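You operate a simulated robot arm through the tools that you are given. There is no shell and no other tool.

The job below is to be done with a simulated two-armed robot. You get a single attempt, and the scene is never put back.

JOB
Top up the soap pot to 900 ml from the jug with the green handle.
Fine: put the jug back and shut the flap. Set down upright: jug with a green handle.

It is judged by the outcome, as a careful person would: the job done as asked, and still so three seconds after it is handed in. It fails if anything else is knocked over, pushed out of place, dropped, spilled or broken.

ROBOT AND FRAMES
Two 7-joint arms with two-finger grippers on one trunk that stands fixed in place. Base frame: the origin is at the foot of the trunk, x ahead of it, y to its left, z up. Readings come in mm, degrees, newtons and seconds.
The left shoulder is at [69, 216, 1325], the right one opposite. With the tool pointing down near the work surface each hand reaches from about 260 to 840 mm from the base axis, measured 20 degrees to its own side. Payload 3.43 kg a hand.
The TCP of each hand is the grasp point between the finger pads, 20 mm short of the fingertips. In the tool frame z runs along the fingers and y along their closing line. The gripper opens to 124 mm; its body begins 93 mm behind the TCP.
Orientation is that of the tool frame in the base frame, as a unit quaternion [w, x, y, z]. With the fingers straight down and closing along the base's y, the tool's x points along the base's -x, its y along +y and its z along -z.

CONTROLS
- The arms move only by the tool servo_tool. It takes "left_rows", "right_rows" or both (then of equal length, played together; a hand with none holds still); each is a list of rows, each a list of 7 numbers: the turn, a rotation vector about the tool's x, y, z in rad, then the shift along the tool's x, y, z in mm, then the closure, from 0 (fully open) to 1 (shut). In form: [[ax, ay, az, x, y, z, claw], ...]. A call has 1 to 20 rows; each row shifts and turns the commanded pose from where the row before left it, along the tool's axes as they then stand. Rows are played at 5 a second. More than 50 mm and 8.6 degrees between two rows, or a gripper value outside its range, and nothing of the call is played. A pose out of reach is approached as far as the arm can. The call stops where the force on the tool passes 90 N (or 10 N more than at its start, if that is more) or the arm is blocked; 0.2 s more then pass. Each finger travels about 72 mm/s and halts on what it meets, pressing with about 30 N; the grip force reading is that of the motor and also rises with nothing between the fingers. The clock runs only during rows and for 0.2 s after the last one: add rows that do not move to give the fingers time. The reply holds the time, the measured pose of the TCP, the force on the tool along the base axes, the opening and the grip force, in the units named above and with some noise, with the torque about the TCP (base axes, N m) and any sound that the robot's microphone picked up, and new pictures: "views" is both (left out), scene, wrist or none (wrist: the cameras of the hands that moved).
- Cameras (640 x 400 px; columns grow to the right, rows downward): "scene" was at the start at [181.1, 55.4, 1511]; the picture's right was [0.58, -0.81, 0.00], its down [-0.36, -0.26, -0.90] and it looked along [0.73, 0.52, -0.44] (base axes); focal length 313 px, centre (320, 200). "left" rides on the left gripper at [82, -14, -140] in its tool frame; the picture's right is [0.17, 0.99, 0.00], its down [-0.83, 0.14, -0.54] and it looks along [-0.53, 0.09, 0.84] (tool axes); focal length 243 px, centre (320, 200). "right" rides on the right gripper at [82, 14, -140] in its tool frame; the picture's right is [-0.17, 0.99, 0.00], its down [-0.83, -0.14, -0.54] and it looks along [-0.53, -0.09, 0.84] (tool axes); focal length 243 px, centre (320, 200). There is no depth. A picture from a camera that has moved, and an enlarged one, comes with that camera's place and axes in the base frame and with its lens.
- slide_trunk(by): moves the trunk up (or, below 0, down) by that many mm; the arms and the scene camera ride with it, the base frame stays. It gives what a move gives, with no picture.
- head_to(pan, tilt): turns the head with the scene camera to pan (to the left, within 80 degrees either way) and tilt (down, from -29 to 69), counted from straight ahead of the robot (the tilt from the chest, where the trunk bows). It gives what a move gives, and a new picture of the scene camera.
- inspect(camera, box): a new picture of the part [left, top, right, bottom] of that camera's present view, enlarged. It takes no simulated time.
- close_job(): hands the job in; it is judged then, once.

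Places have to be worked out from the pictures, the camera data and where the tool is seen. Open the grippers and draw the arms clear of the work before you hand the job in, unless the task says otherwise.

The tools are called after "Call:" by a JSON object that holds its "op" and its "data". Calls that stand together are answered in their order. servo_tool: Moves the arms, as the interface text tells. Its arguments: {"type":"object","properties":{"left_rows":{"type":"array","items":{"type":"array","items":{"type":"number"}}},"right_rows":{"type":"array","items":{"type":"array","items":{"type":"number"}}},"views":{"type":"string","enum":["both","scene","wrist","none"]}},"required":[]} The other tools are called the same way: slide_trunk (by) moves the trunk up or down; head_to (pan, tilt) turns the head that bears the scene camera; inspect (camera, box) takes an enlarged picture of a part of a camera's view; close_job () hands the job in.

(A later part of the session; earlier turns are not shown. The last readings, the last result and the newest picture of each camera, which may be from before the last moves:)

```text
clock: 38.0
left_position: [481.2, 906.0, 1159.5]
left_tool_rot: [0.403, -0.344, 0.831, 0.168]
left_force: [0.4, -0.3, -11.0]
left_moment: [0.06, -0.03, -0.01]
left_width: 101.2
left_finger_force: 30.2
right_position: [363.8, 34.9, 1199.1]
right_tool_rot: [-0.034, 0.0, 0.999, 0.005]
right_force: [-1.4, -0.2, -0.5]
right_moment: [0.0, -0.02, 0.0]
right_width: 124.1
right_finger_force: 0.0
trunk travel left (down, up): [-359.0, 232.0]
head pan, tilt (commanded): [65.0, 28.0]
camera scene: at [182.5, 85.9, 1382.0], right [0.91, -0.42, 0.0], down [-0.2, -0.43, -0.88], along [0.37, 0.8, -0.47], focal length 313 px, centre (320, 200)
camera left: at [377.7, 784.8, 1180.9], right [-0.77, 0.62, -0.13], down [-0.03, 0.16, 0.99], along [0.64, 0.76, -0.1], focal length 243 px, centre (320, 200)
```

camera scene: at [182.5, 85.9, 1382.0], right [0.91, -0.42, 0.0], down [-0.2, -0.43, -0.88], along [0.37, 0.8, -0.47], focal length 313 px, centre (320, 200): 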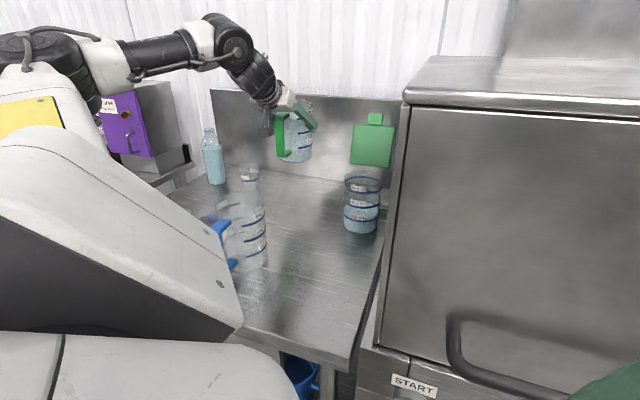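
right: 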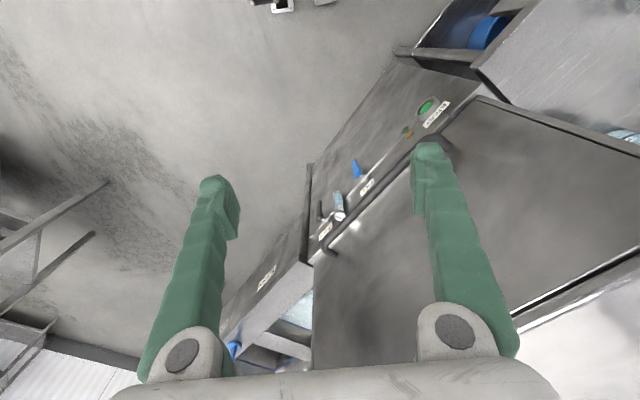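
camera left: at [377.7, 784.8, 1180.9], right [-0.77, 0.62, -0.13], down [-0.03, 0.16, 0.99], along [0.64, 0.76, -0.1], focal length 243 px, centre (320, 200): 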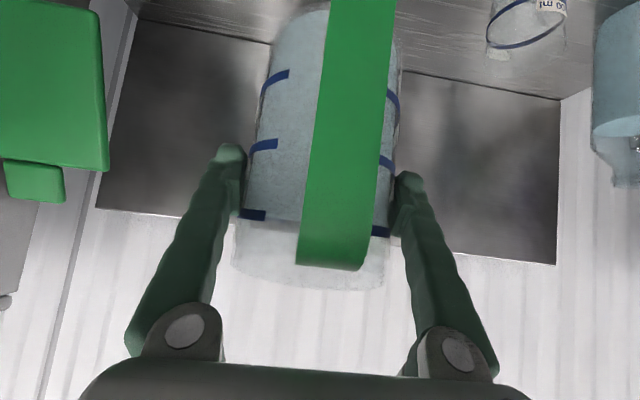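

The jug is held steadily and upright at height. I'll carry it across toward the pot's left-front side, turning it so the spout points along base +x, slowly and still upright.

Call:
{"op": "servo_tool", "data": {"left_rows": [[0.0515, 0, 0.0403, 6.3, -10.5, -9.7, 1], [0.0515, 0, 0.0403, 5.9, -11.2, -9.2, 1], [0.0515, 0, 0.0403, 5.4, -11.9, -8.6, 1], [0.0515, 0, 0.0403, 4.9, -12.5, -7.9, 1], [0.0515, 0, 0.0403, 4.4, -13.1, -7.3, 1], [0.0515, 0, 0.0403, 3.9, -13.6, -6.6, 1], [0.0515, 0, 0.0403, 3.3, -14.1, -5.9, 1], [0.0515, 0, 0.0403, 2.8, -14.5, -5.2, 1], [0.0515, 0, 0.0403, 2.2, -14.9, -4.4, 1], [0.0515, 0, 0.0403, 1.5, -15.1, -3.6, 1], [0.0515, 0, 0.0403, 0.9, -15.4, -2.8, 1], [0.0515, 0, 0.0403, 0.3, -15.5, -2, 1], [0, 0, 0, 0, 0, 0, 1], [0, 0, 0, 0, 0, 0, 1]], "views": "both"}}

Call:
{"op": "inspect", "data": {"camera": "scene", "box": [250, 90, 410, 250]}}

```text
clock: 41.0
left_position: [470.8, 719.8, 1173.4]
left_tool_rot: [0.437, 0.0, 0.9, 0.0]
left_force: [0.3, -0.6, -11.7]
left_moment: [-0.01, -0.06, -0.01]
left_width: 101.1
left_finger_force: 29.8
right_position: [364.2, 33.9, 1198.4]
right_tool_rot: [-0.034, -0.001, 0.999, 0.004]
right_force: [-0.6, 0.2, 0.2]
right_moment: [-0.01, 0.02, 0.02]
right_width: 123.9
right_finger_force: 0.0
trunk travel left (down, up): [-359.0, 232.0]
head pan, tilt (commanded): [65.0, 28.0]
camera scene: at [182.5, 85.5, 1382.0], right [0.91, -0.42, 0.0], down [-0.2, -0.43, -0.88], along [0.37, 0.8, -0.47], focal length 313 px, centre (320, 200)
camera left: at [310.7, 705.7, 1193.0], right [-0.1, 0.99, -0.13], down [0.09, 0.14, 0.99], along [0.99, 0.09, -0.1], focal length 243 px, centre (320, 200)
```

scene: 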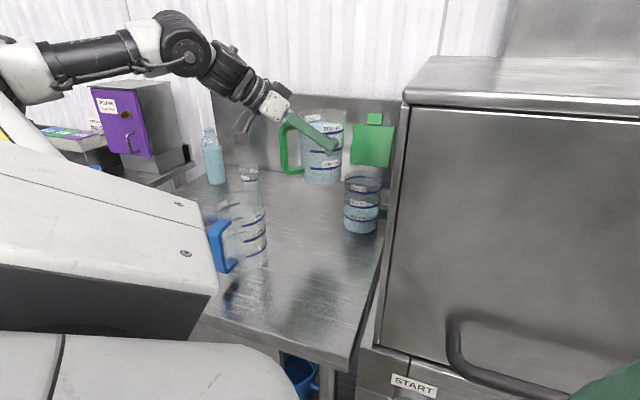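
left: 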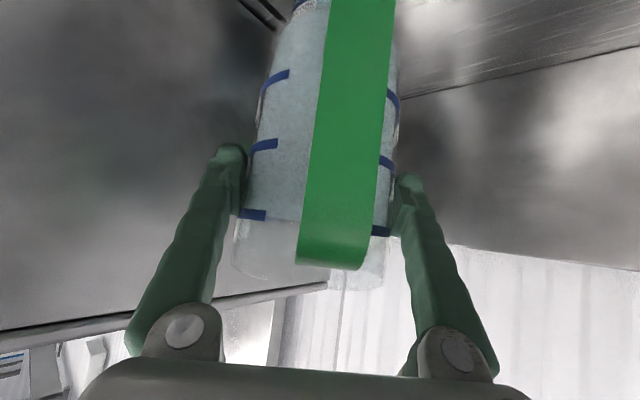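

```text
2.50 times, centred on (330, 170) of scene
camera zoom: at [182.5, 85.5, 1382.0], right [0.91, -0.42, 0.0], down [-0.2, -0.43, -0.88], along [0.37, 0.8, -0.47], focal length 782 px, centre (295, 275)
```

zoom: 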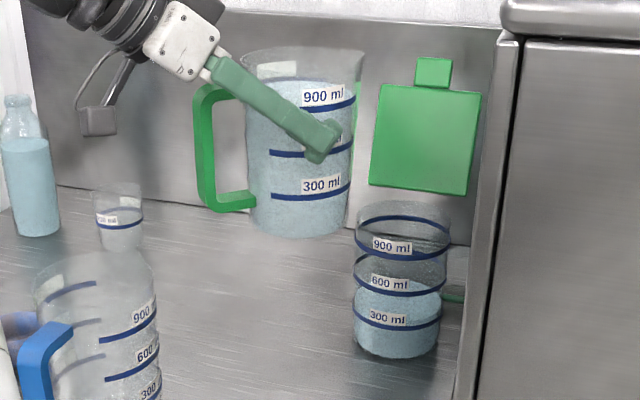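

The jug is upright beside the pot and the pot's rings are in clear view. From this view the spout lip is about 72 mm ahead and 47 mm above the TCP. I'll tilt 20° about the lip, below the flow angle, while still high, then check.

Call:
{"op": "servo_tool", "data": {"left_rows": [[0, 0.0582, 0, -1.6, 0, -4.7, 1], [0, 0.0582, 0, -1.6, 0, -4.7, 1], [0, 0.0582, 0, -1.6, 0, -4.7, 1], [0, 0.0582, 0, -1.6, 0, -4.7, 1], [0, 0.0582, 0, -1.6, 0, -4.7, 1], [0, 0.0582, 0, -1.6, 0, -4.7, 1], [0, 0, 0, 0, 0, 0, 1], [0, 0, 0, 0, 0, 0, 1]], "views": "both"}}

Call:
{"op": "inspect", "data": {"camera": "scene", "box": [250, 90, 410, 250]}}

```text
clock: 42.9
left_position: [459.2, 720.3, 1198.7]
left_tool_rot: [0.275, -0.001, 0.962, 0.001]
left_force: [-0.1, 0.2, -9.9]
left_moment: [0.0, -0.13, 0.0]
left_width: 101.1
left_finger_force: 29.8
right_position: [364.7, 34.0, 1199.4]
right_tool_rot: [-0.034, 0.0, 0.999, 0.005]
right_force: [0.7, 0.3, 0.0]
right_moment: [0.03, 0.03, -0.03]
right_width: 123.8
right_finger_force: 0.1
trunk travel left (down, up): [-359.0, 232.0]
head pan, tilt (commanded): [65.0, 28.0]
camera scene: at [182.5, 85.5, 1382.0], right [0.91, -0.42, 0.0], down [-0.2, -0.43, -0.88], along [0.37, 0.8, -0.47], focal length 313 px, centre (320, 200)
camera left: at [316.1, 706.5, 1273.2], right [-0.14, 0.99, -0.09], down [0.42, 0.14, 0.9], along [0.9, 0.09, -0.43], focal length 243 px, centre (320, 200)
```

scene: 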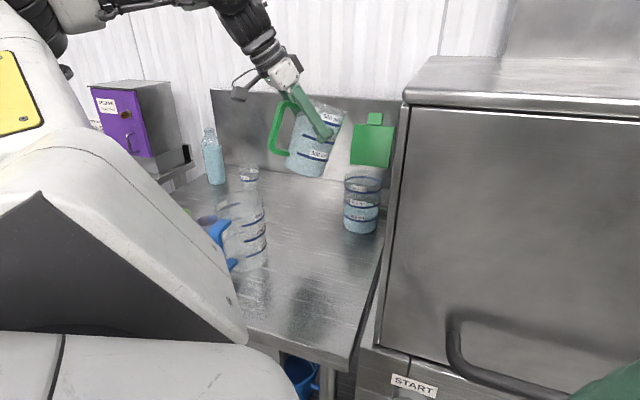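
left: 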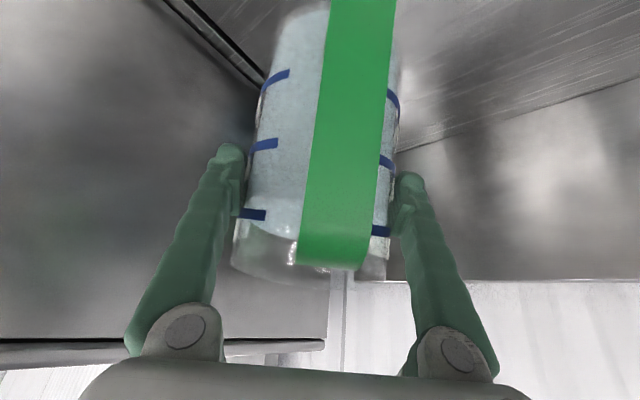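

```text
2.50 times, centred on (330, 170) of scene
camera zoom: at [182.5, 85.5, 1382.0], right [0.91, -0.42, 0.0], down [-0.2, -0.43, -0.88], along [0.37, 0.8, -0.47], focal length 782 px, centre (295, 275)
```

zoom: 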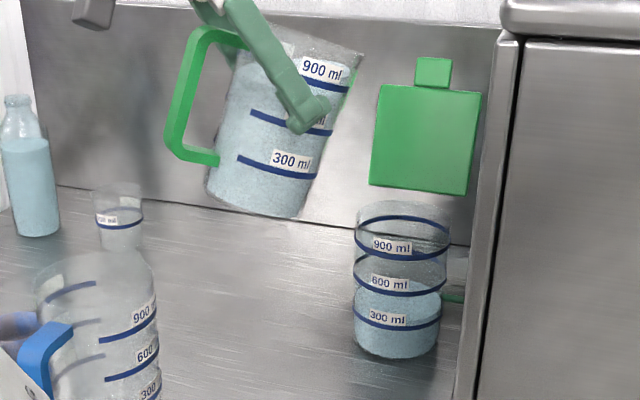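

Tilt is 20°, the liquid is just short of the lip, and the lip is at about (546, 720, 1222). I'll move the lip over the pot's near half, to about (578, 720, 1150).

Call:
{"op": "servo_tool", "data": {"left_rows": [[0, 0, 0, 1.35, 0, 9.75, 1], [0, 0, 0, 1.35, 0, 9.75, 1], [0, 0, 0, 1.35, 0, 9.75, 1], [0, 0, 0, 1.35, 0, 9.75, 1], [0, 0, 0, 1.35, 0, 9.75, 1], [0, 0, 0, 1.35, 0, 9.75, 1], [0, 0, 0, 1.35, 0, 9.75, 1], [0, 0, 0, 1.35, 0, 9.75, 1], [0, 0, 0, 0, 0, 0, 1], [0, 0, 0, 0, 0, 0, 1]], "views": "both"}}

Call:
{"op": "inspect", "data": {"camera": "scene", "box": [270, 110, 400, 250]}}

```text
clock: 45.0
left_position: [491.1, 720.0, 1126.1]
left_tool_rot: [0.275, -0.001, 0.961, 0.0]
left_force: [-0.6, -0.8, -10.1]
left_moment: [-0.02, -0.21, -0.03]
left_width: 100.7
left_finger_force: 30.2
right_position: [363.1, 34.6, 1198.9]
right_tool_rot: [-0.034, 0.001, 0.999, 0.004]
right_force: [-0.5, 0.4, -0.6]
right_moment: [0.03, -0.02, -0.01]
right_width: 124.0
right_finger_force: 0.0
trunk travel left (down, up): [-359.0, 232.0]
head pan, tilt (commanded): [65.0, 28.0]
camera scene: at [182.5, 85.5, 1382.0], right [0.91, -0.42, 0.0], down [-0.2, -0.43, -0.88], along [0.37, 0.8, -0.47], focal length 313 px, centre (320, 200)
camera left: at [347.8, 706.5, 1200.2], right [-0.14, 0.99, -0.09], down [0.42, 0.14, 0.9], along [0.9, 0.09, -0.43], focal length 243 px, centre (320, 200)
```

scene: 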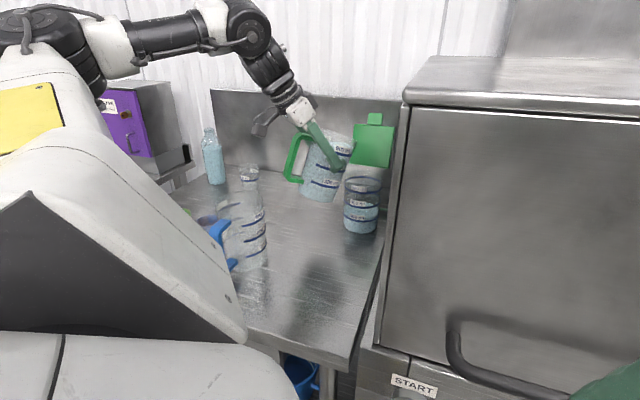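
left: 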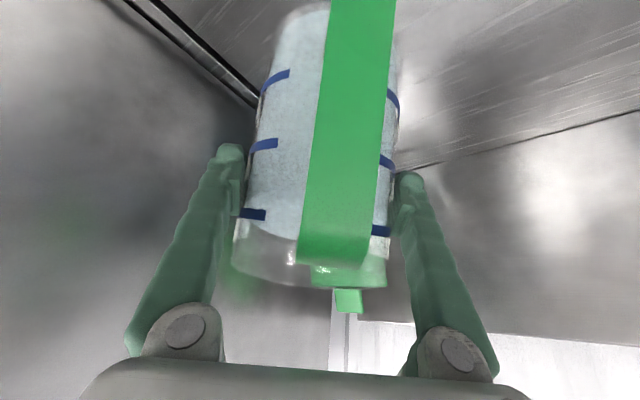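

```text
2.86 times, centred on (335, 180) of scene
camera zoom: at [182.5, 85.5, 1382.0], right [0.91, -0.42, 0.0], down [-0.2, -0.43, -0.88], along [0.37, 0.8, -0.47], focal length 894 px, centre (277, 257)
```

zoom: 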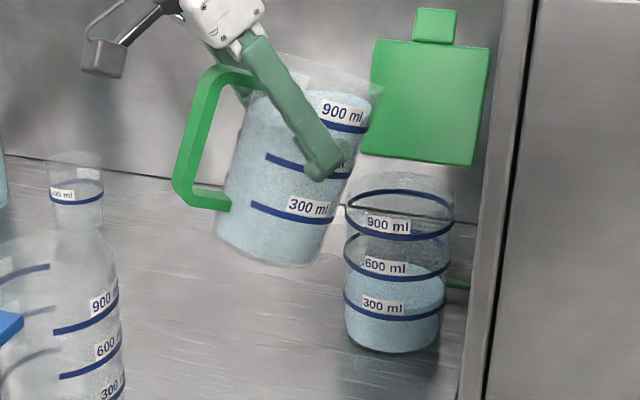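

The lip is at about (577, 720, 1150), over the pot's mouth, 22 mm inside the near rim. I'll tilt in small steps about the lip, now +4°, and watch for flow.

Call:
{"op": "servo_tool", "data": {"left_rows": [[0, 0.035, 0, -1, 0, -2.8, 1], [0, 0.035, 0, -1, 0, -2.8, 1], [0, 0, 0, 0, 0, 0, 1], [0, 0, 0, 0, 0, 0, 1], [0, 0, 0, 0, 0, 0, 1]], "views": "scene"}}

Call:
{"op": "inspect", "data": {"camera": "scene", "box": [290, 130, 400, 240]}}

```text
clock: 46.2
left_position: [489.6, 720.3, 1131.4]
left_tool_rot: [0.24, -0.001, 0.971, 0.0]
left_force: [0.1, 0.5, -10.6]
left_moment: [0.02, -0.19, 0.02]
left_width: 101.0
left_finger_force: 29.9
right_position: [363.3, 35.1, 1197.6]
right_tool_rot: [-0.034, 0.001, 0.999, 0.004]
right_force: [-0.6, -0.1, 0.0]
right_moment: [0.02, 0.04, 0.01]
right_width: 123.9
right_finger_force: 0.0
trunk travel left (down, up): [-359.0, 232.0]
head pan, tilt (commanded): [65.0, 28.0]
camera scene: at [182.5, 85.6, 1382.0], right [0.91, -0.42, 0.0], down [-0.2, -0.43, -0.88], along [0.37, 0.8, -0.47], focal length 313 px, centre (320, 200)
```

scene: 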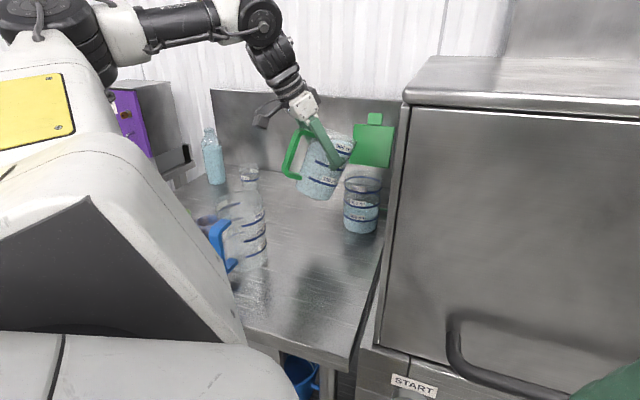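

```text
3.64 times, centred on (345, 185) of scene
camera zoom: at [182.5, 85.6, 1382.0], right [0.91, -0.42, 0.0], down [-0.2, -0.43, -0.88], along [0.37, 0.8, -0.47], focal length 1137 px, centre (229, 254)
```

zoom: 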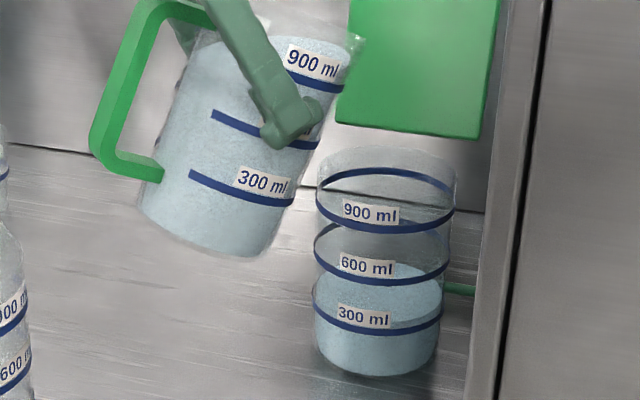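

At 24° the liquid is at the brim of the spout but not flowing yet. I'll tilt another 4°.

Call:
{"op": "servo_tool", "data": {"left_rows": [[0, 0.035, 0, -1, 0, -2.8, 1], [0, 0.035, 0, -1, 0, -2.8, 1], [0, 0, 0, 0, 0, 0, 1], [0, 0, 0, 0, 0, 0, 1]], "views": "scene"}}

Call:
{"op": "inspect", "data": {"camera": "scene", "box": [290, 130, 400, 240]}}

```text
clock: 47.2
left_position: [489.3, 719.6, 1137.3]
left_tool_rot: [0.206, 0.0, 0.979, 0.0]
left_force: [0.8, -0.3, -9.9]
left_moment: [-0.01, -0.22, 0.0]
left_width: 101.3
left_finger_force: 30.1
right_position: [363.6, 35.8, 1197.7]
right_tool_rot: [-0.034, 0.0, 0.999, 0.004]
right_force: [0.5, 0.4, 0.1]
right_moment: [0.06, 0.0, 0.04]
right_width: 124.0
right_finger_force: 0.0
trunk travel left (down, up): [-359.0, 232.0]
head pan, tilt (commanded): [65.0, 28.0]
camera scene: at [182.6, 85.4, 1382.0], right [0.91, -0.42, 0.0], down [-0.2, -0.43, -0.88], along [0.37, 0.8, -0.47], focal length 313 px, centre (320, 200)
```

scene: 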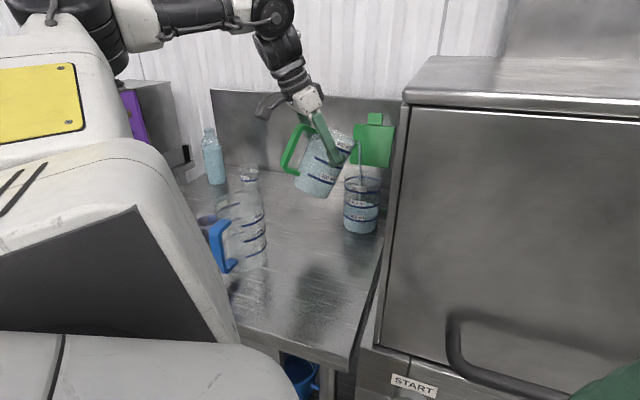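

```text
3.64 times, centred on (345, 185) of scene
camera zoom: at [182.6, 85.4, 1382.0], right [0.91, -0.42, 0.0], down [-0.2, -0.43, -0.88], along [0.37, 0.8, -0.47], focal length 1137 px, centre (229, 254)
```

zoom: 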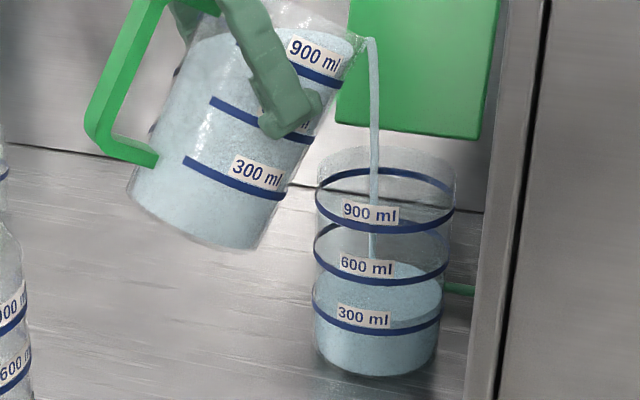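

A thin stream is falling straight into the pot. I'll continue with gentle tilt steps, checking the level each time.

Call:
{"op": "servo_tool", "data": {"left_rows": [[0, 0.035, 0, -1, 0, -2.8, 1], [0, 0, 0, 0, 0, 0, 1], [0, 0.035, 0, -1, 0, -2.8, 1], [0, 0, 0, 0, 0, 0, 1], [0, 0, 0, 0, 0, 0, 1]], "views": "none"}}

Call:
{"op": "inspect", "data": {"camera": "scene", "box": [290, 130, 400, 240]}}

```text
clock: 48.5
left_position: [487.8, 720.3, 1144.2]
left_tool_rot: [0.172, 0.0, 0.985, 0.0]
left_force: [0.0, 0.0, -9.2]
left_moment: [0.02, -0.23, -0.02]
left_width: 101.1
left_finger_force: 29.8
right_position: [363.8, 35.1, 1198.2]
right_tool_rot: [-0.034, 0.0, 0.999, 0.004]
right_force: [-0.7, -1.0, 0.2]
right_moment: [0.03, 0.02, -0.03]
right_width: 123.9
right_finger_force: 0.0
trunk travel left (down, up): [-359.0, 232.0]
head pan, tilt (commanded): [65.0, 28.0]
```

```text
3.64 times, centred on (345, 185) of scene
camera zoom: at [182.4, 85.6, 1382.1], right [0.91, -0.42, 0.0], down [-0.2, -0.43, -0.88], along [0.37, 0.8, -0.47], focal length 1137 px, centre (229, 254)
```

zoom: 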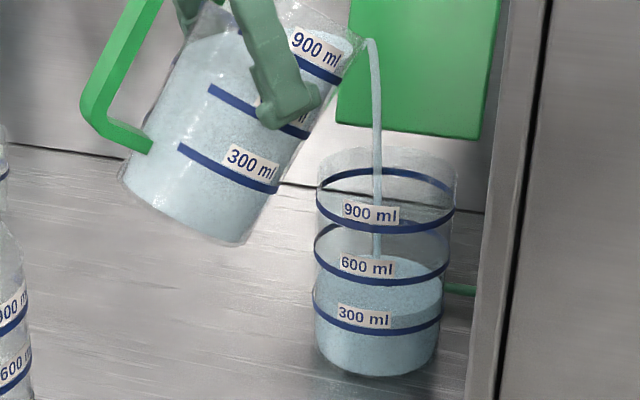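

Level is rising slowly; tilt is 32°. Continuing with further 2° steps.

Call:
{"op": "servo_tool", "data": {"left_rows": [[0, 0.035, 0, -1, 0, -2.8, 1], [0, 0, 0, 0, 0, 0, 1], [0, 0.035, 0, -1, 0, -2.8, 1], [0, 0, 0, 0, 0, 0, 1], [0, 0.035, 0, -1, 0, -2.8, 1], [0, 0, 0, 0, 0, 0, 1]], "views": "none"}}

Call:
{"op": "inspect", "data": {"camera": "scene", "box": [290, 130, 400, 240]}}

```text
clock: 49.9
left_position: [489.1, 720.4, 1153.9]
left_tool_rot: [0.12, 0.0, 0.993, 0.0]
left_force: [-1.2, 0.4, -8.9]
left_moment: [0.0, -0.27, 0.0]
left_width: 101.0
left_finger_force: 29.8
right_position: [363.8, 35.3, 1198.6]
right_tool_rot: [-0.033, 0.001, 0.999, 0.005]
right_force: [-0.3, 0.1, -0.6]
right_moment: [0.01, -0.04, -0.03]
right_width: 124.3
right_finger_force: 0.2
trunk travel left (down, up): [-359.0, 232.0]
head pan, tilt (commanded): [65.0, 28.0]
```

```text
3.64 times, centred on (345, 185) of scene
camera zoom: at [182.3, 85.5, 1382.1], right [0.91, -0.42, 0.0], down [-0.2, -0.43, -0.88], along [0.37, 0.8, -0.47], focal length 1137 px, centre (229, 254)
```

zoom: 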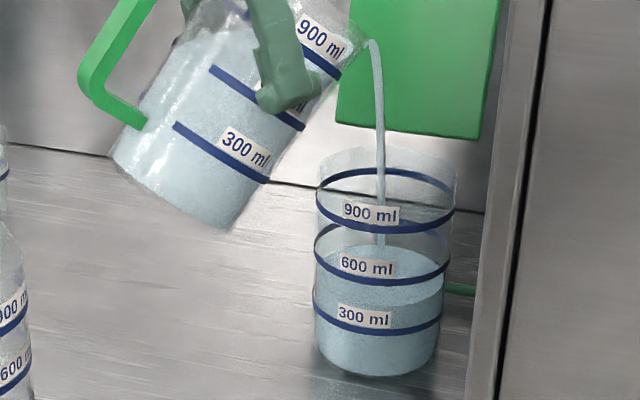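

The stream lands mid-pot and the level is still below 600. Tilt is 38°; continuing.

Call:
{"op": "servo_tool", "data": {"left_rows": [[0, 0.035, 0, -1, 0, -2.8, 1], [0, 0, 0, 0, 0, 0, 1], [0, 0.035, 0, -1, 0, -2.8, 1], [0, 0, 0, 0, 0, 0, 1], [0, 0.035, 0, -1, 0, -2.8, 1], [0, 0, 0, 0, 0, 0, 1], [0, 0, 0, 0, 0, 0, 1]], "views": "none"}}

Call:
{"op": "inspect", "data": {"camera": "scene", "box": [290, 130, 400, 240]}}

```text
clock: 51.5
left_position: [488.9, 720.0, 1163.7]
left_tool_rot: [0.067, 0.001, 0.998, 0.0]
left_force: [0.2, 0.9, -8.8]
left_moment: [0.01, -0.26, 0.01]
left_width: 101.0
left_finger_force: 30.0
right_position: [364.4, 35.3, 1198.6]
right_tool_rot: [-0.033, 0.0, 0.999, 0.004]
right_force: [-0.2, 0.6, 0.2]
right_moment: [0.0, -0.01, 0.0]
right_width: 123.9
right_finger_force: 0.1
trunk travel left (down, up): [-359.0, 232.0]
head pan, tilt (commanded): [65.0, 28.0]
```

```text
3.64 times, centred on (345, 185) of scene
camera zoom: at [182.1, 85.5, 1382.1], right [0.91, -0.42, 0.0], down [-0.2, -0.43, -0.88], along [0.37, 0.8, -0.47], focal length 1137 px, centre (229, 254)
```

zoom: 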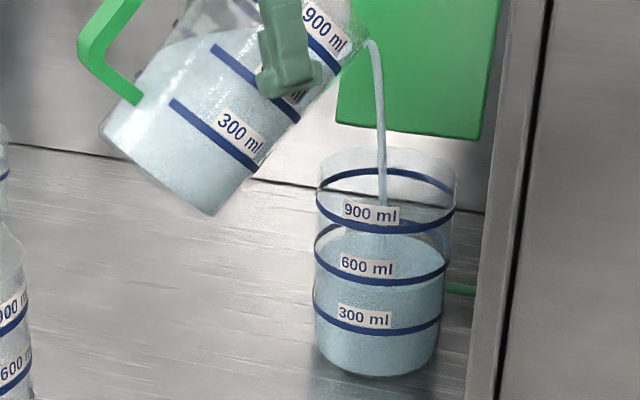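

Level is approaching 600; tilt is 44°, the jug is secure. Continuing at the same pace.

Call:
{"op": "servo_tool", "data": {"left_rows": [[0, 0.035, 0, -1, 0, -2.8, 1], [0, 0, 0, 0, 0, 0, 1], [0, 0.035, 0, -1, 0, -2.8, 1], [0, 0, 0, 0, 0, 0, 1], [0, 0.035, 0, -1, 0, -2.8, 1], [0, 0, 0, 0, 0, 0, 1], [0, 0, 0, 0, 0, 0, 1]], "views": "scene"}}

Call:
{"op": "inspect", "data": {"camera": "scene", "box": [290, 130, 400, 240]}}

```text
clock: 53.0
left_position: [491.3, 719.2, 1169.5]
left_tool_rot: [0.015, 0.0, 1.0, -0.001]
left_force: [1.1, -0.3, -7.5]
left_moment: [-0.01, -0.23, -0.01]
left_width: 101.4
left_finger_force: 29.5
right_position: [363.8, 33.7, 1198.9]
right_tool_rot: [-0.033, 0.0, 0.999, 0.004]
right_force: [-0.4, -0.3, 0.0]
right_moment: [0.0, 0.02, 0.02]
right_width: 124.0
right_finger_force: 0.1
trunk travel left (down, up): [-359.0, 232.0]
head pan, tilt (commanded): [65.0, 28.0]
camera scene: at [182.0, 85.4, 1382.1], right [0.91, -0.42, 0.0], down [-0.2, -0.43, -0.88], along [0.37, 0.8, -0.47], focal length 313 px, centre (320, 200)
```

scene: 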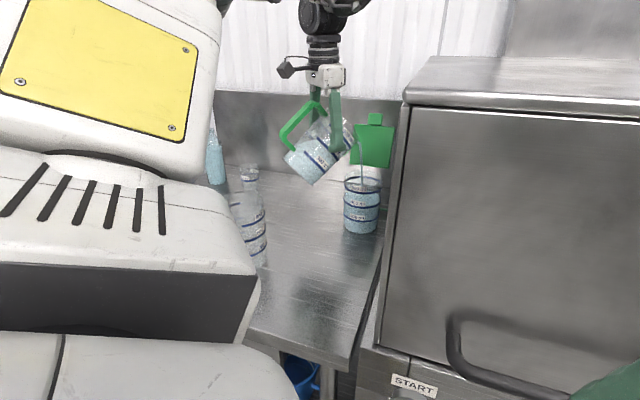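

```text
3.64 times, centred on (345, 185) of scene
camera zoom: at [182.0, 85.4, 1382.1], right [0.91, -0.42, 0.0], down [-0.2, -0.43, -0.88], along [0.37, 0.8, -0.47], focal length 1137 px, centre (229, 254)
```

zoom: 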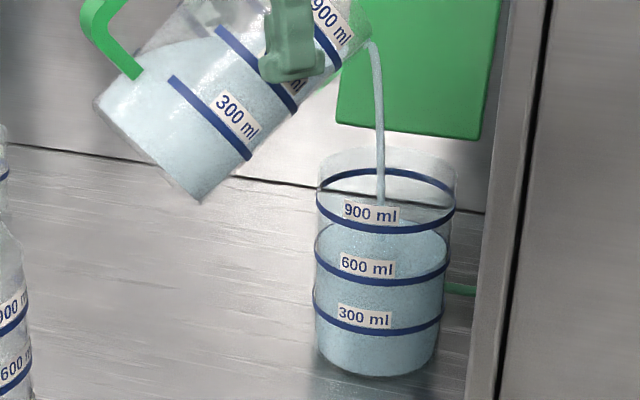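

The level is now at about 600 and the stream is steady and centred. About 300 ml to go; continuing.

Call:
{"op": "servo_tool", "data": {"left_rows": [[0, 0.035, 0, -1, 0, -2.8, 1], [0, 0, 0, 0, 0, 0, 1], [0, 0.035, 0, -1, 0, -2.8, 1], [0, 0, 0, 0, 0, 0, 1], [0, 0.035, 0, -1, 0, -2.8, 1], [0, 0, 0, 0, 0, 0, 1], [0, 0, 0, 0, 0, 0, 1]], "views": "none"}}

Call:
{"op": "inspect", "data": {"camera": "scene", "box": [290, 130, 400, 240]}}

```text
clock: 54.6
left_position: [492.8, 719.3, 1177.7]
left_tool_rot: [-0.036, 0.0, 0.999, 0.001]
left_force: [1.1, -0.3, -6.5]
left_moment: [0.01, -0.2, -0.03]
left_width: 101.2
left_finger_force: 29.6
right_position: [364.7, 33.9, 1199.2]
right_tool_rot: [-0.034, 0.0, 0.999, 0.005]
right_force: [-0.7, 0.0, -0.3]
right_moment: [-0.01, 0.02, -0.01]
right_width: 123.9
right_finger_force: 0.0
trunk travel left (down, up): [-359.0, 232.0]
head pan, tilt (commanded): [65.0, 28.0]
```

```text
3.64 times, centred on (345, 185) of scene
camera zoom: at [181.8, 85.2, 1382.2], right [0.91, -0.42, 0.0], down [-0.2, -0.43, -0.88], along [0.37, 0.8, -0.47], focal length 1137 px, centre (229, 254)
```

zoom: 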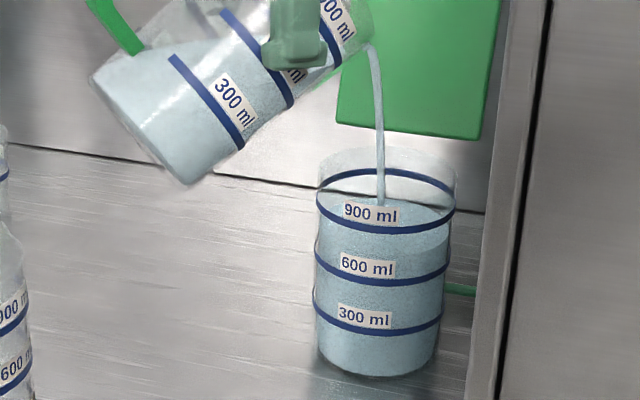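

The level is about 750 now and flow has sped up. I'll hold this tilt briefly and look again before adding more.

Call:
{"op": "servo_tool", "data": {"left_rows": [[0, 0, 0, 0, 0, 0, 1]], "views": "none"}}

Call:
{"op": "inspect", "data": {"camera": "scene", "box": [320, 150, 400, 240]}}

```text
clock: 55.0
left_position: [492.7, 719.3, 1177.7]
left_tool_rot: [-0.035, 0.0, 0.999, 0.001]
left_force: [0.4, 0.7, -4.9]
left_moment: [0.01, -0.22, 0.03]
left_width: 101.1
left_finger_force: 30.5
right_position: [363.9, 35.0, 1198.3]
right_tool_rot: [-0.033, 0.0, 0.999, 0.004]
right_force: [-0.9, 0.0, 0.7]
right_moment: [-0.05, -0.01, -0.02]
right_width: 123.9
right_finger_force: 0.1
trunk travel left (down, up): [-359.0, 232.0]
head pan, tilt (commanded): [65.0, 28.0]
```

```text
4.44 times, centred on (360, 195) of scene
camera zoom: at [181.9, 85.2, 1382.2], right [0.91, -0.42, 0.0], down [-0.2, -0.43, -0.88], along [0.37, 0.8, -0.47], focal length 1390 px, centre (142, 222)
```

zoom: 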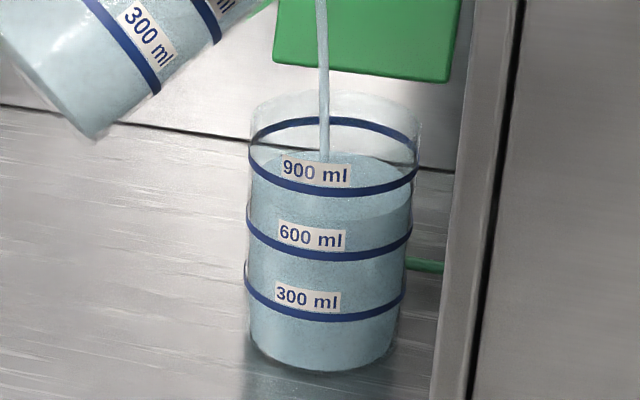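

The surface's back edge is at about half-way between the 600 and 900 rings (about 760 ml). I'll keep holding in short intervals.

Call:
{"op": "servo_tool", "data": {"left_rows": [[0, 0, 0, 0, 0, 0, 1], [0, 0, 0, 0, 0, 0, 1]], "views": "none"}}

Call:
{"op": "inspect", "data": {"camera": "scene", "box": [320, 150, 400, 240]}}

```text
clock: 55.6
left_position: [493.3, 719.1, 1176.9]
left_tool_rot: [-0.035, 0.0, 0.999, 0.001]
left_force: [-0.4, -1.5, -6.0]
left_moment: [0.01, -0.18, 0.0]
left_width: 100.9
left_finger_force: 29.6
right_position: [364.8, 33.7, 1198.6]
right_tool_rot: [-0.033, 0.0, 0.999, 0.004]
right_force: [-0.5, 0.3, -0.3]
right_moment: [0.0, 0.0, 0.0]
right_width: 124.0
right_finger_force: 0.0
trunk travel left (down, up): [-359.0, 232.0]
head pan, tilt (commanded): [65.0, 28.0]
```

```text
4.44 times, centred on (360, 195) of scene
camera zoom: at [182.1, 85.1, 1382.1], right [0.91, -0.42, 0.0], down [-0.2, -0.43, -0.88], along [0.37, 0.8, -0.47], focal length 1390 px, centre (142, 222)
```

zoom: 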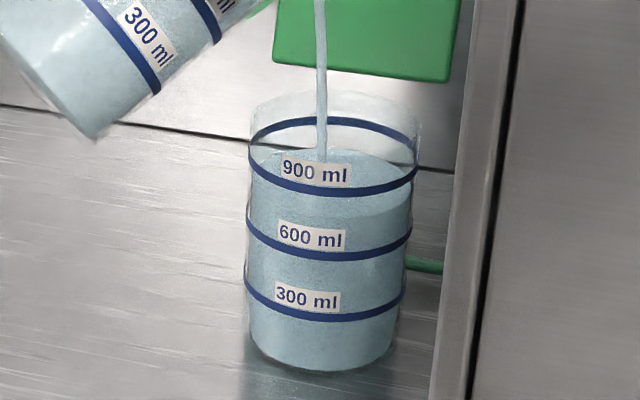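

About 790 ml and the stream is thinning. Holding a little longer.

Call:
{"op": "servo_tool", "data": {"left_rows": [[0, 0, 0, 0, 0, 0, 1], [0, 0, 0, 0, 0, 0, 1], [0, 0, 0, 0, 0, 0, 1]], "views": "none"}}

Call:
{"op": "inspect", "data": {"camera": "scene", "box": [320, 150, 400, 240]}}

```text
clock: 56.5
left_position: [493.9, 720.2, 1177.2]
left_tool_rot: [-0.036, 0.0, 0.999, 0.001]
left_force: [0.3, 0.1, -5.6]
left_moment: [-0.01, -0.2, 0.0]
left_width: 101.1
left_finger_force: 30.4
right_position: [362.7, 33.8, 1199.3]
right_tool_rot: [-0.032, 0.001, 0.999, 0.004]
right_force: [-0.5, 0.0, 0.1]
right_moment: [0.0, -0.01, 0.01]
right_width: 123.9
right_finger_force: 0.0
trunk travel left (down, up): [-359.0, 232.0]
head pan, tilt (commanded): [65.0, 28.0]
```

```text
4.44 times, centred on (360, 195) of scene
camera zoom: at [182.2, 85.1, 1382.1], right [0.91, -0.42, 0.0], down [-0.2, -0.43, -0.88], along [0.37, 0.8, -0.47], focal length 1390 px, centre (142, 222)
```

zoom: 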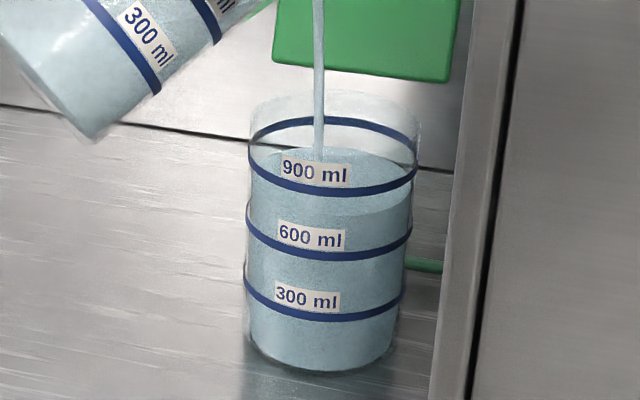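

The flow has nearly stopped at this tilt, with the level at about 800 ml. I'll add 2° more and hold.

Call:
{"op": "servo_tool", "data": {"left_rows": [[0, 0.035, 0, -1, 0, -2.8, 1], [0, 0, 0, 0, 0, 0, 1], [0, 0, 0, 0, 0, 0, 1]], "views": "none"}}

Call:
{"op": "inspect", "data": {"camera": "scene", "box": [320, 150, 400, 240]}}

```text
clock: 57.2
left_position: [492.9, 719.3, 1177.9]
left_tool_rot: [-0.036, 0.0, 0.999, 0.001]
left_force: [0.0, 0.7, -5.1]
left_moment: [0.01, -0.21, -0.02]
left_width: 101.0
left_finger_force: 29.8
left hand out of reach, approached as far as the arm can: row 1
right_position: [364.5, 35.0, 1199.4]
right_tool_rot: [-0.033, -0.001, 0.999, 0.004]
right_force: [-0.5, 0.3, -0.1]
right_moment: [0.0, -0.03, 0.0]
right_width: 124.0
right_finger_force: 0.0
trunk travel left (down, up): [-359.0, 232.0]
head pan, tilt (commanded): [65.0, 28.0]
```

```text
4.44 times, centred on (360, 195) of scene
camera zoom: at [182.2, 85.1, 1382.1], right [0.91, -0.42, 0.0], down [-0.2, -0.43, -0.88], along [0.37, 0.8, -0.47], focal length 1390 px, centre (142, 222)
```

zoom: 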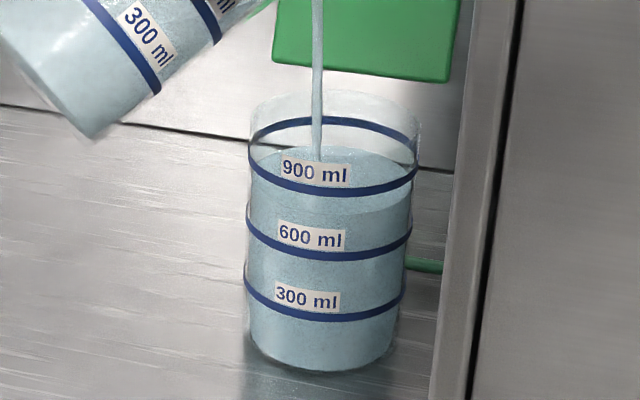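

The arm reports it cannot pitch further at this height; tilt is 56° and the pot is at about 800 ml. I'll lower the jug about 40 mm, which keeps the lip safely above the pot rim, to regain wrist range.

Call:
{"op": "servo_tool", "data": {"left_rows": [[0, 0, 0, -0.5, 0, 8, 1], [0, 0, 0, -0.5, 0, 8, 1]], "views": "none"}}

Call:
{"op": "inspect", "data": {"camera": "scene", "box": [310, 140, 400, 240]}}

```text
clock: 57.9
left_position: [493.6, 719.2, 1155.1]
left_tool_rot: [-0.055, -0.001, 0.998, -0.001]
left_force: [-0.9, 0.2, -6.5]
left_moment: [0.03, -0.19, -0.02]
left_width: 101.3
left_finger_force: 29.9
left hand out of reach, approached as far as the arm can: row 1
right_position: [363.6, 34.3, 1198.4]
right_tool_rot: [-0.033, 0.0, 0.999, 0.004]
right_force: [-0.6, 0.2, 0.2]
right_moment: [0.02, 0.01, 0.0]
right_width: 124.1
right_finger_force: 0.1
trunk travel left (down, up): [-359.0, 232.0]
head pan, tilt (commanded): [65.0, 28.0]
```

```text
4.00 times, centred on (355, 190) of scene
camera zoom: at [181.7, 85.4, 1382.2], right [0.91, -0.42, 0.0], down [-0.2, -0.43, -0.88], along [0.37, 0.8, -0.47], focal length 1251 px, centre (180, 240)
```

zoom: 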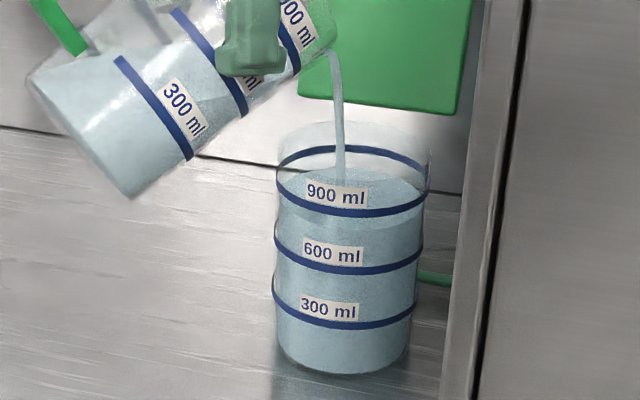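

Tilt is now 58° with the lip still over the mouth at z about 1119, and the stream continues. Level is about 785 ml; I'll hold.

Call:
{"op": "servo_tool", "data": {"left_rows": [[0, 0, 0, 0, 0, 0, 1], [0, 0, 0, 0, 0, 0, 1], [0, 0, 0, 0, 0, 0, 1]], "views": "none"}}

Call:
{"op": "inspect", "data": {"camera": "scene", "box": [320, 150, 400, 240]}}

```text
clock: 58.6
left_position: [494.0, 718.6, 1153.7]
left_tool_rot: [-0.055, 0.0, 0.999, 0.001]
left_force: [0.1, -0.5, -6.1]
left_moment: [0.0, -0.19, 0.0]
left_width: 100.9
left_finger_force: 30.5
right_position: [363.8, 34.1, 1197.6]
right_tool_rot: [-0.033, 0.0, 0.999, 0.004]
right_force: [0.2, -0.1, -0.2]
right_moment: [0.0, -0.04, 0.0]
right_width: 124.0
right_finger_force: 0.0
trunk travel left (down, up): [-359.0, 232.0]
head pan, tilt (commanded): [65.0, 28.0]
```

```text
4.44 times, centred on (360, 195) of scene
camera zoom: at [182.3, 85.0, 1382.1], right [0.91, -0.42, 0.0], down [-0.2, -0.43, -0.88], along [0.37, 0.8, -0.47], focal length 1390 px, centre (142, 222)
```

zoom: 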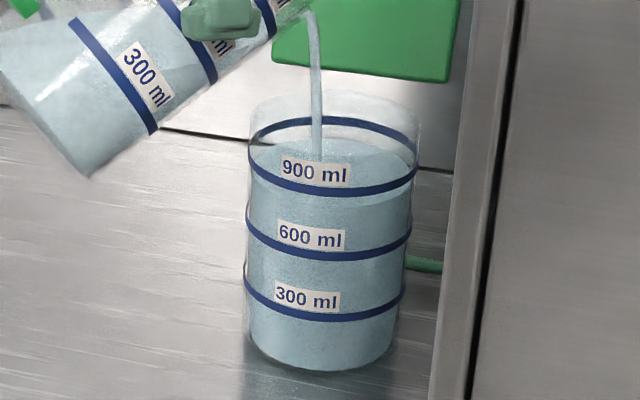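

Back edge of the surface has risen to about 815–820 ml. Holding further.

Call:
{"op": "servo_tool", "data": {"left_rows": [[0, 0, 0, 0, 0, 0, 1], [0, 0, 0, 0, 0, 0, 1], [0, 0, 0, 0, 0, 0, 1], [0, 0, 0, 0, 0, 0, 1]], "views": "none"}}

Call:
{"op": "inspect", "data": {"camera": "scene", "box": [320, 150, 400, 240]}}

```text
clock: 59.6
left_position: [493.7, 719.5, 1154.6]
left_tool_rot: [-0.055, 0.0, 0.998, 0.001]
left_force: [0.0, 0.4, -5.3]
left_moment: [-0.02, -0.19, -0.01]
left_width: 101.1
left_finger_force: 30.5
right_position: [363.8, 34.5, 1198.1]
right_tool_rot: [-0.033, 0.001, 0.999, 0.004]
right_force: [0.0, -0.3, 0.7]
right_moment: [0.01, 0.01, 0.0]
right_width: 124.1
right_finger_force: 0.0
trunk travel left (down, up): [-359.0, 232.0]
head pan, tilt (commanded): [65.0, 28.0]
```

```text
4.44 times, centred on (360, 195) of scene
camera zoom: at [182.1, 85.0, 1382.1], right [0.91, -0.42, 0.0], down [-0.2, -0.43, -0.88], along [0.37, 0.8, -0.47], focal length 1390 px, centre (142, 222)
```

zoom: 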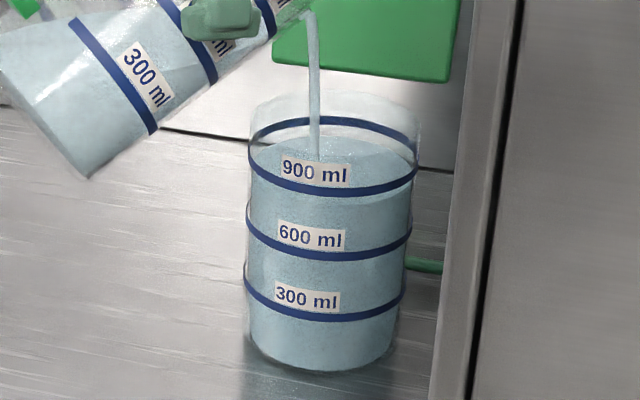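

Level is about 830 ml and the stream is fading again. I'll add 2° while lowering a few more mm.

Call:
{"op": "servo_tool", "data": {"left_rows": [[0, 0.0175, 0, -0.6, 0, 3.6, 1], [0, 0.0175, 0, -0.6, 0, 3.6, 1], [0, 0, 0, 0, 0, 0, 1]], "views": "none"}}

Call:
{"op": "inspect", "data": {"camera": "scene", "box": [320, 150, 400, 240]}}

```text
clock: 60.5
left_position: [493.3, 718.5, 1146.2]
left_tool_rot: [-0.072, 0.0, 0.997, 0.001]
left_force: [-0.7, -0.3, -5.0]
left_moment: [-0.03, -0.15, 0.01]
left_width: 101.2
left_finger_force: 30.2
right_position: [363.3, 34.3, 1199.3]
right_tool_rot: [-0.033, 0.0, 0.999, 0.005]
right_force: [0.4, 0.1, -0.3]
right_moment: [-0.01, -0.01, 0.0]
right_width: 123.9
right_finger_force: 0.0
trunk travel left (down, up): [-359.0, 232.0]
head pan, tilt (commanded): [65.0, 28.0]
```

```text
4.44 times, centred on (360, 195) of scene
camera zoom: at [181.9, 84.9, 1382.2], right [0.91, -0.42, 0.0], down [-0.2, -0.43, -0.88], along [0.37, 0.8, -0.47], focal length 1390 px, centre (142, 222)
```

zoom: 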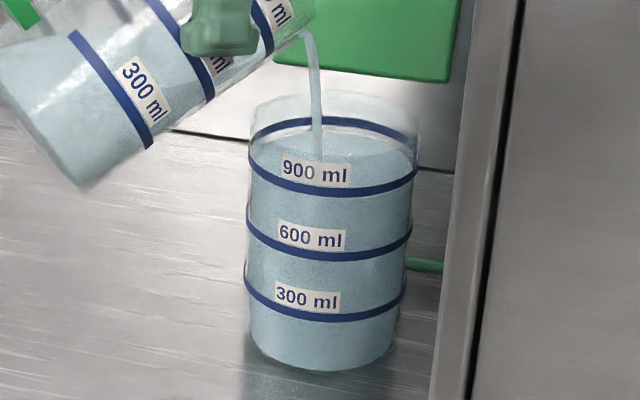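

Tilt is 60°, level about 845 ml. I'll look closer at the 900 ring region before the last bit.

Call:
{"op": "servo_tool", "data": {"left_rows": [[0, 0, 0, 0, 0, 0, 1], [0, 0, 0, 0, 0, 0, 1]], "views": "none"}}

Call:
{"op": "inspect", "data": {"camera": "scene", "box": [335, 160, 391, 195]}}

```text
clock: 61.0
left_position: [494.4, 718.6, 1145.6]
left_tool_rot: [-0.071, 0.0, 0.997, 0.001]
left_force: [-1.0, 0.4, -5.4]
left_moment: [-0.01, -0.19, 0.0]
left_width: 101.1
left_finger_force: 29.6
right_position: [363.9, 34.4, 1198.0]
right_tool_rot: [-0.033, 0.0, 0.999, 0.005]
right_force: [0.6, 0.0, -0.2]
right_moment: [0.01, 0.04, 0.02]
right_width: 124.0
right_finger_force: 0.1
trunk travel left (down, up): [-359.0, 232.0]
head pan, tilt (commanded): [65.0, 28.0]
```

```text
11.43 times, centred on (363, 178) of scene
camera zoom: at [182.1, 84.9, 1382.1], right [0.91, -0.42, 0.0], down [-0.2, -0.43, -0.88], along [0.37, 0.8, -0.47], focal length 3575 px, centre (-171, 457)
```

zoom: 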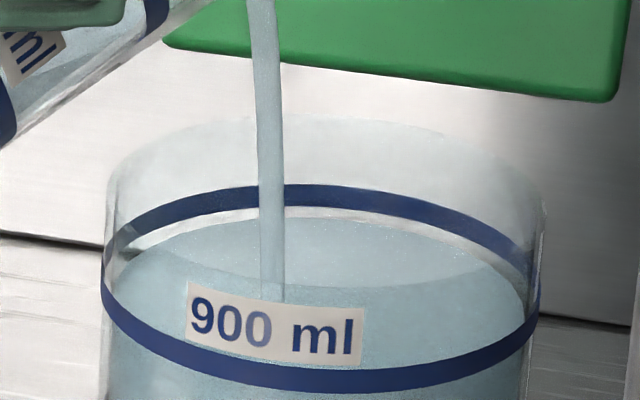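

The liquid's back edge is about 19 px under the 900 ring, so roughly 35 ml short. I'll hold briefly for more.

Call:
{"op": "servo_tool", "data": {"left_rows": [[0, 0, 0, 0, 0, 0, 1], [0, 0, 0, 0, 0, 0, 1], [0, 0, 0, 0, 0, 0, 1]], "views": "none"}}

Call:
{"op": "inspect", "data": {"camera": "scene", "box": [335, 160, 391, 195]}}

```text
clock: 61.9
left_position: [493.9, 718.2, 1145.9]
left_tool_rot: [-0.072, 0.001, 0.997, 0.001]
left_force: [0.4, 0.9, -4.7]
left_moment: [0.0, -0.23, 0.0]
left_width: 101.3
left_finger_force: 29.7
right_position: [364.8, 34.5, 1197.9]
right_tool_rot: [-0.033, 0.001, 0.999, 0.005]
right_force: [0.0, 0.0, -0.1]
right_moment: [0.02, -0.02, -0.04]
right_width: 124.1
right_finger_force: 0.1
trunk travel left (down, up): [-359.0, 232.0]
head pan, tilt (commanded): [65.0, 28.0]
```

```text
11.43 times, centred on (363, 178) of scene
camera zoom: at [182.1, 85.0, 1382.1], right [0.91, -0.42, 0.0], down [-0.2, -0.43, -0.88], along [0.37, 0.8, -0.47], focal length 3575 px, centre (-171, 457)
```

zoom: 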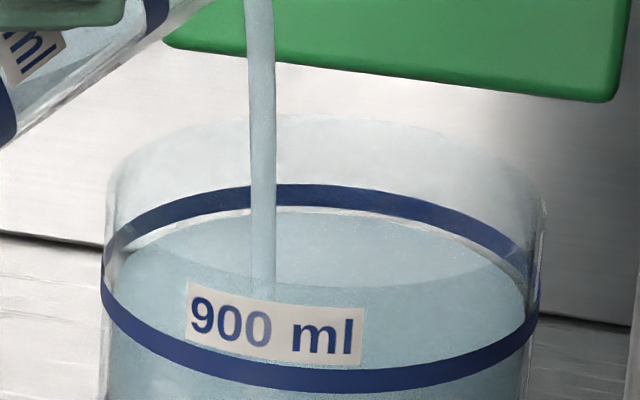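

About 20 ml short still and the stream is fading. I'll add 1° and hold.

Call:
{"op": "servo_tool", "data": {"left_rows": [[0, 0.0175, 0, -0.5, 0, -0.6, 1], [0, 0, 0, 0, 0, 0, 1]], "views": "none"}}

Call:
{"op": "inspect", "data": {"camera": "scene", "box": [335, 160, 391, 195]}}

```text
clock: 62.5
left_position: [493.8, 719.4, 1145.5]
left_tool_rot: [-0.071, 0.0, 0.997, 0.001]
left_force: [0.2, 0.4, -4.4]
left_moment: [0.0, -0.16, -0.01]
left_width: 101.3
left_finger_force: 30.2
right_position: [363.9, 33.9, 1198.4]
right_tool_rot: [-0.034, 0.0, 0.999, 0.004]
right_force: [-0.2, 0.0, -0.1]
right_moment: [0.01, 0.02, 0.01]
right_width: 123.9
right_finger_force: 0.1
trunk travel left (down, up): [-359.0, 232.0]
head pan, tilt (commanded): [65.0, 28.0]
```

```text
11.43 times, centred on (363, 178) of scene
camera zoom: at [182.1, 85.0, 1382.1], right [0.91, -0.42, 0.0], down [-0.2, -0.43, -0.88], along [0.37, 0.8, -0.47], focal length 3575 px, centre (-171, 457)
```

zoom: 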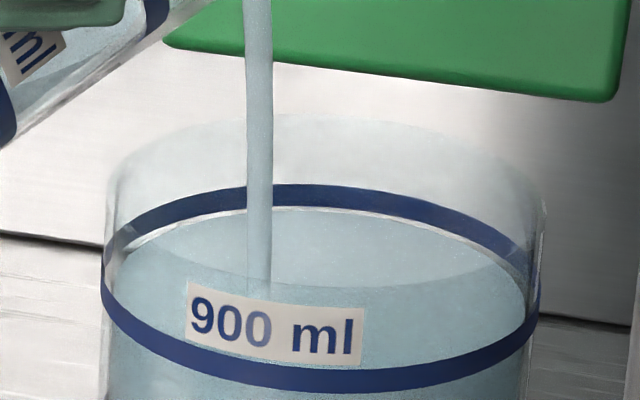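

Level is at about 880 ml. The last degree did not take effect, so I'll lower 7 mm to let it through and hold.

Call:
{"op": "servo_tool", "data": {"left_rows": [[0, 0, 0, -0.5, 0, 7, 1], [0, 0, 0, 0, 0, 0, 1]], "views": "none"}}

Call:
{"op": "inspect", "data": {"camera": "scene", "box": [335, 160, 391, 195]}}

```text
clock: 63.0
left_position: [493.1, 718.9, 1140.6]
left_tool_rot: [-0.079, 0.001, 0.997, 0.002]
left_force: [-0.6, -0.7, -5.1]
left_moment: [0.03, -0.18, -0.01]
left_width: 101.0
left_finger_force: 30.4
right_position: [364.4, 35.1, 1198.4]
right_tool_rot: [-0.033, 0.0, 0.999, 0.003]
right_force: [0.5, -0.2, 0.0]
right_moment: [0.0, -0.03, 0.03]
right_width: 124.1
right_finger_force: 0.1
trunk travel left (down, up): [-359.0, 232.0]
head pan, tilt (commanded): [65.0, 28.0]
```

```text
11.43 times, centred on (363, 178) of scene
camera zoom: at [181.9, 84.9, 1382.2], right [0.91, -0.42, 0.0], down [-0.2, -0.43, -0.88], along [0.37, 0.8, -0.47], focal length 3575 px, centre (-171, 457)
```

zoom: 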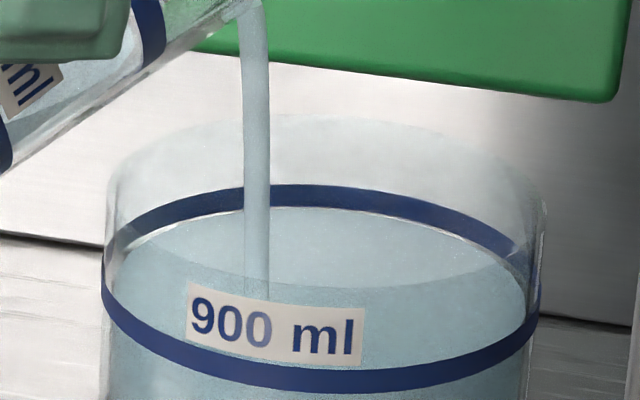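

The surface is nearly at the ring, about 15 ml short. One more short hold, then I'll tilt back.

Call:
{"op": "servo_tool", "data": {"left_rows": [[0, 0, 0, 0, 0, 0, 1], [0, 0, 0, 0, 0, 0, 1]], "views": "none"}}

Call:
{"op": "inspect", "data": {"camera": "scene", "box": [335, 160, 391, 195]}}

```text
clock: 63.6
left_position: [493.2, 717.1, 1140.5]
left_tool_rot: [-0.079, 0.001, 0.997, 0.002]
left_force: [0.0, -0.5, -5.7]
left_moment: [0.02, -0.15, 0.0]
left_width: 100.7
left_finger_force: 29.9
right_position: [364.5, 33.8, 1198.0]
right_tool_rot: [-0.033, 0.001, 0.999, 0.004]
right_force: [0.4, -0.1, 0.4]
right_moment: [0.01, -0.02, -0.01]
right_width: 123.8
right_finger_force: 0.1
trunk travel left (down, up): [-359.0, 232.0]
head pan, tilt (commanded): [65.0, 28.0]
```

```text
11.43 times, centred on (363, 178) of scene
camera zoom: at [182.0, 84.9, 1382.2], right [0.91, -0.42, 0.0], down [-0.2, -0.43, -0.88], along [0.37, 0.8, -0.47], focal length 3575 px, centre (-171, 457)
```

zoom: 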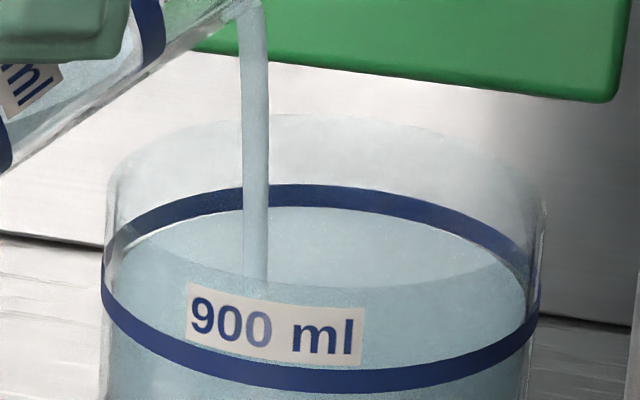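

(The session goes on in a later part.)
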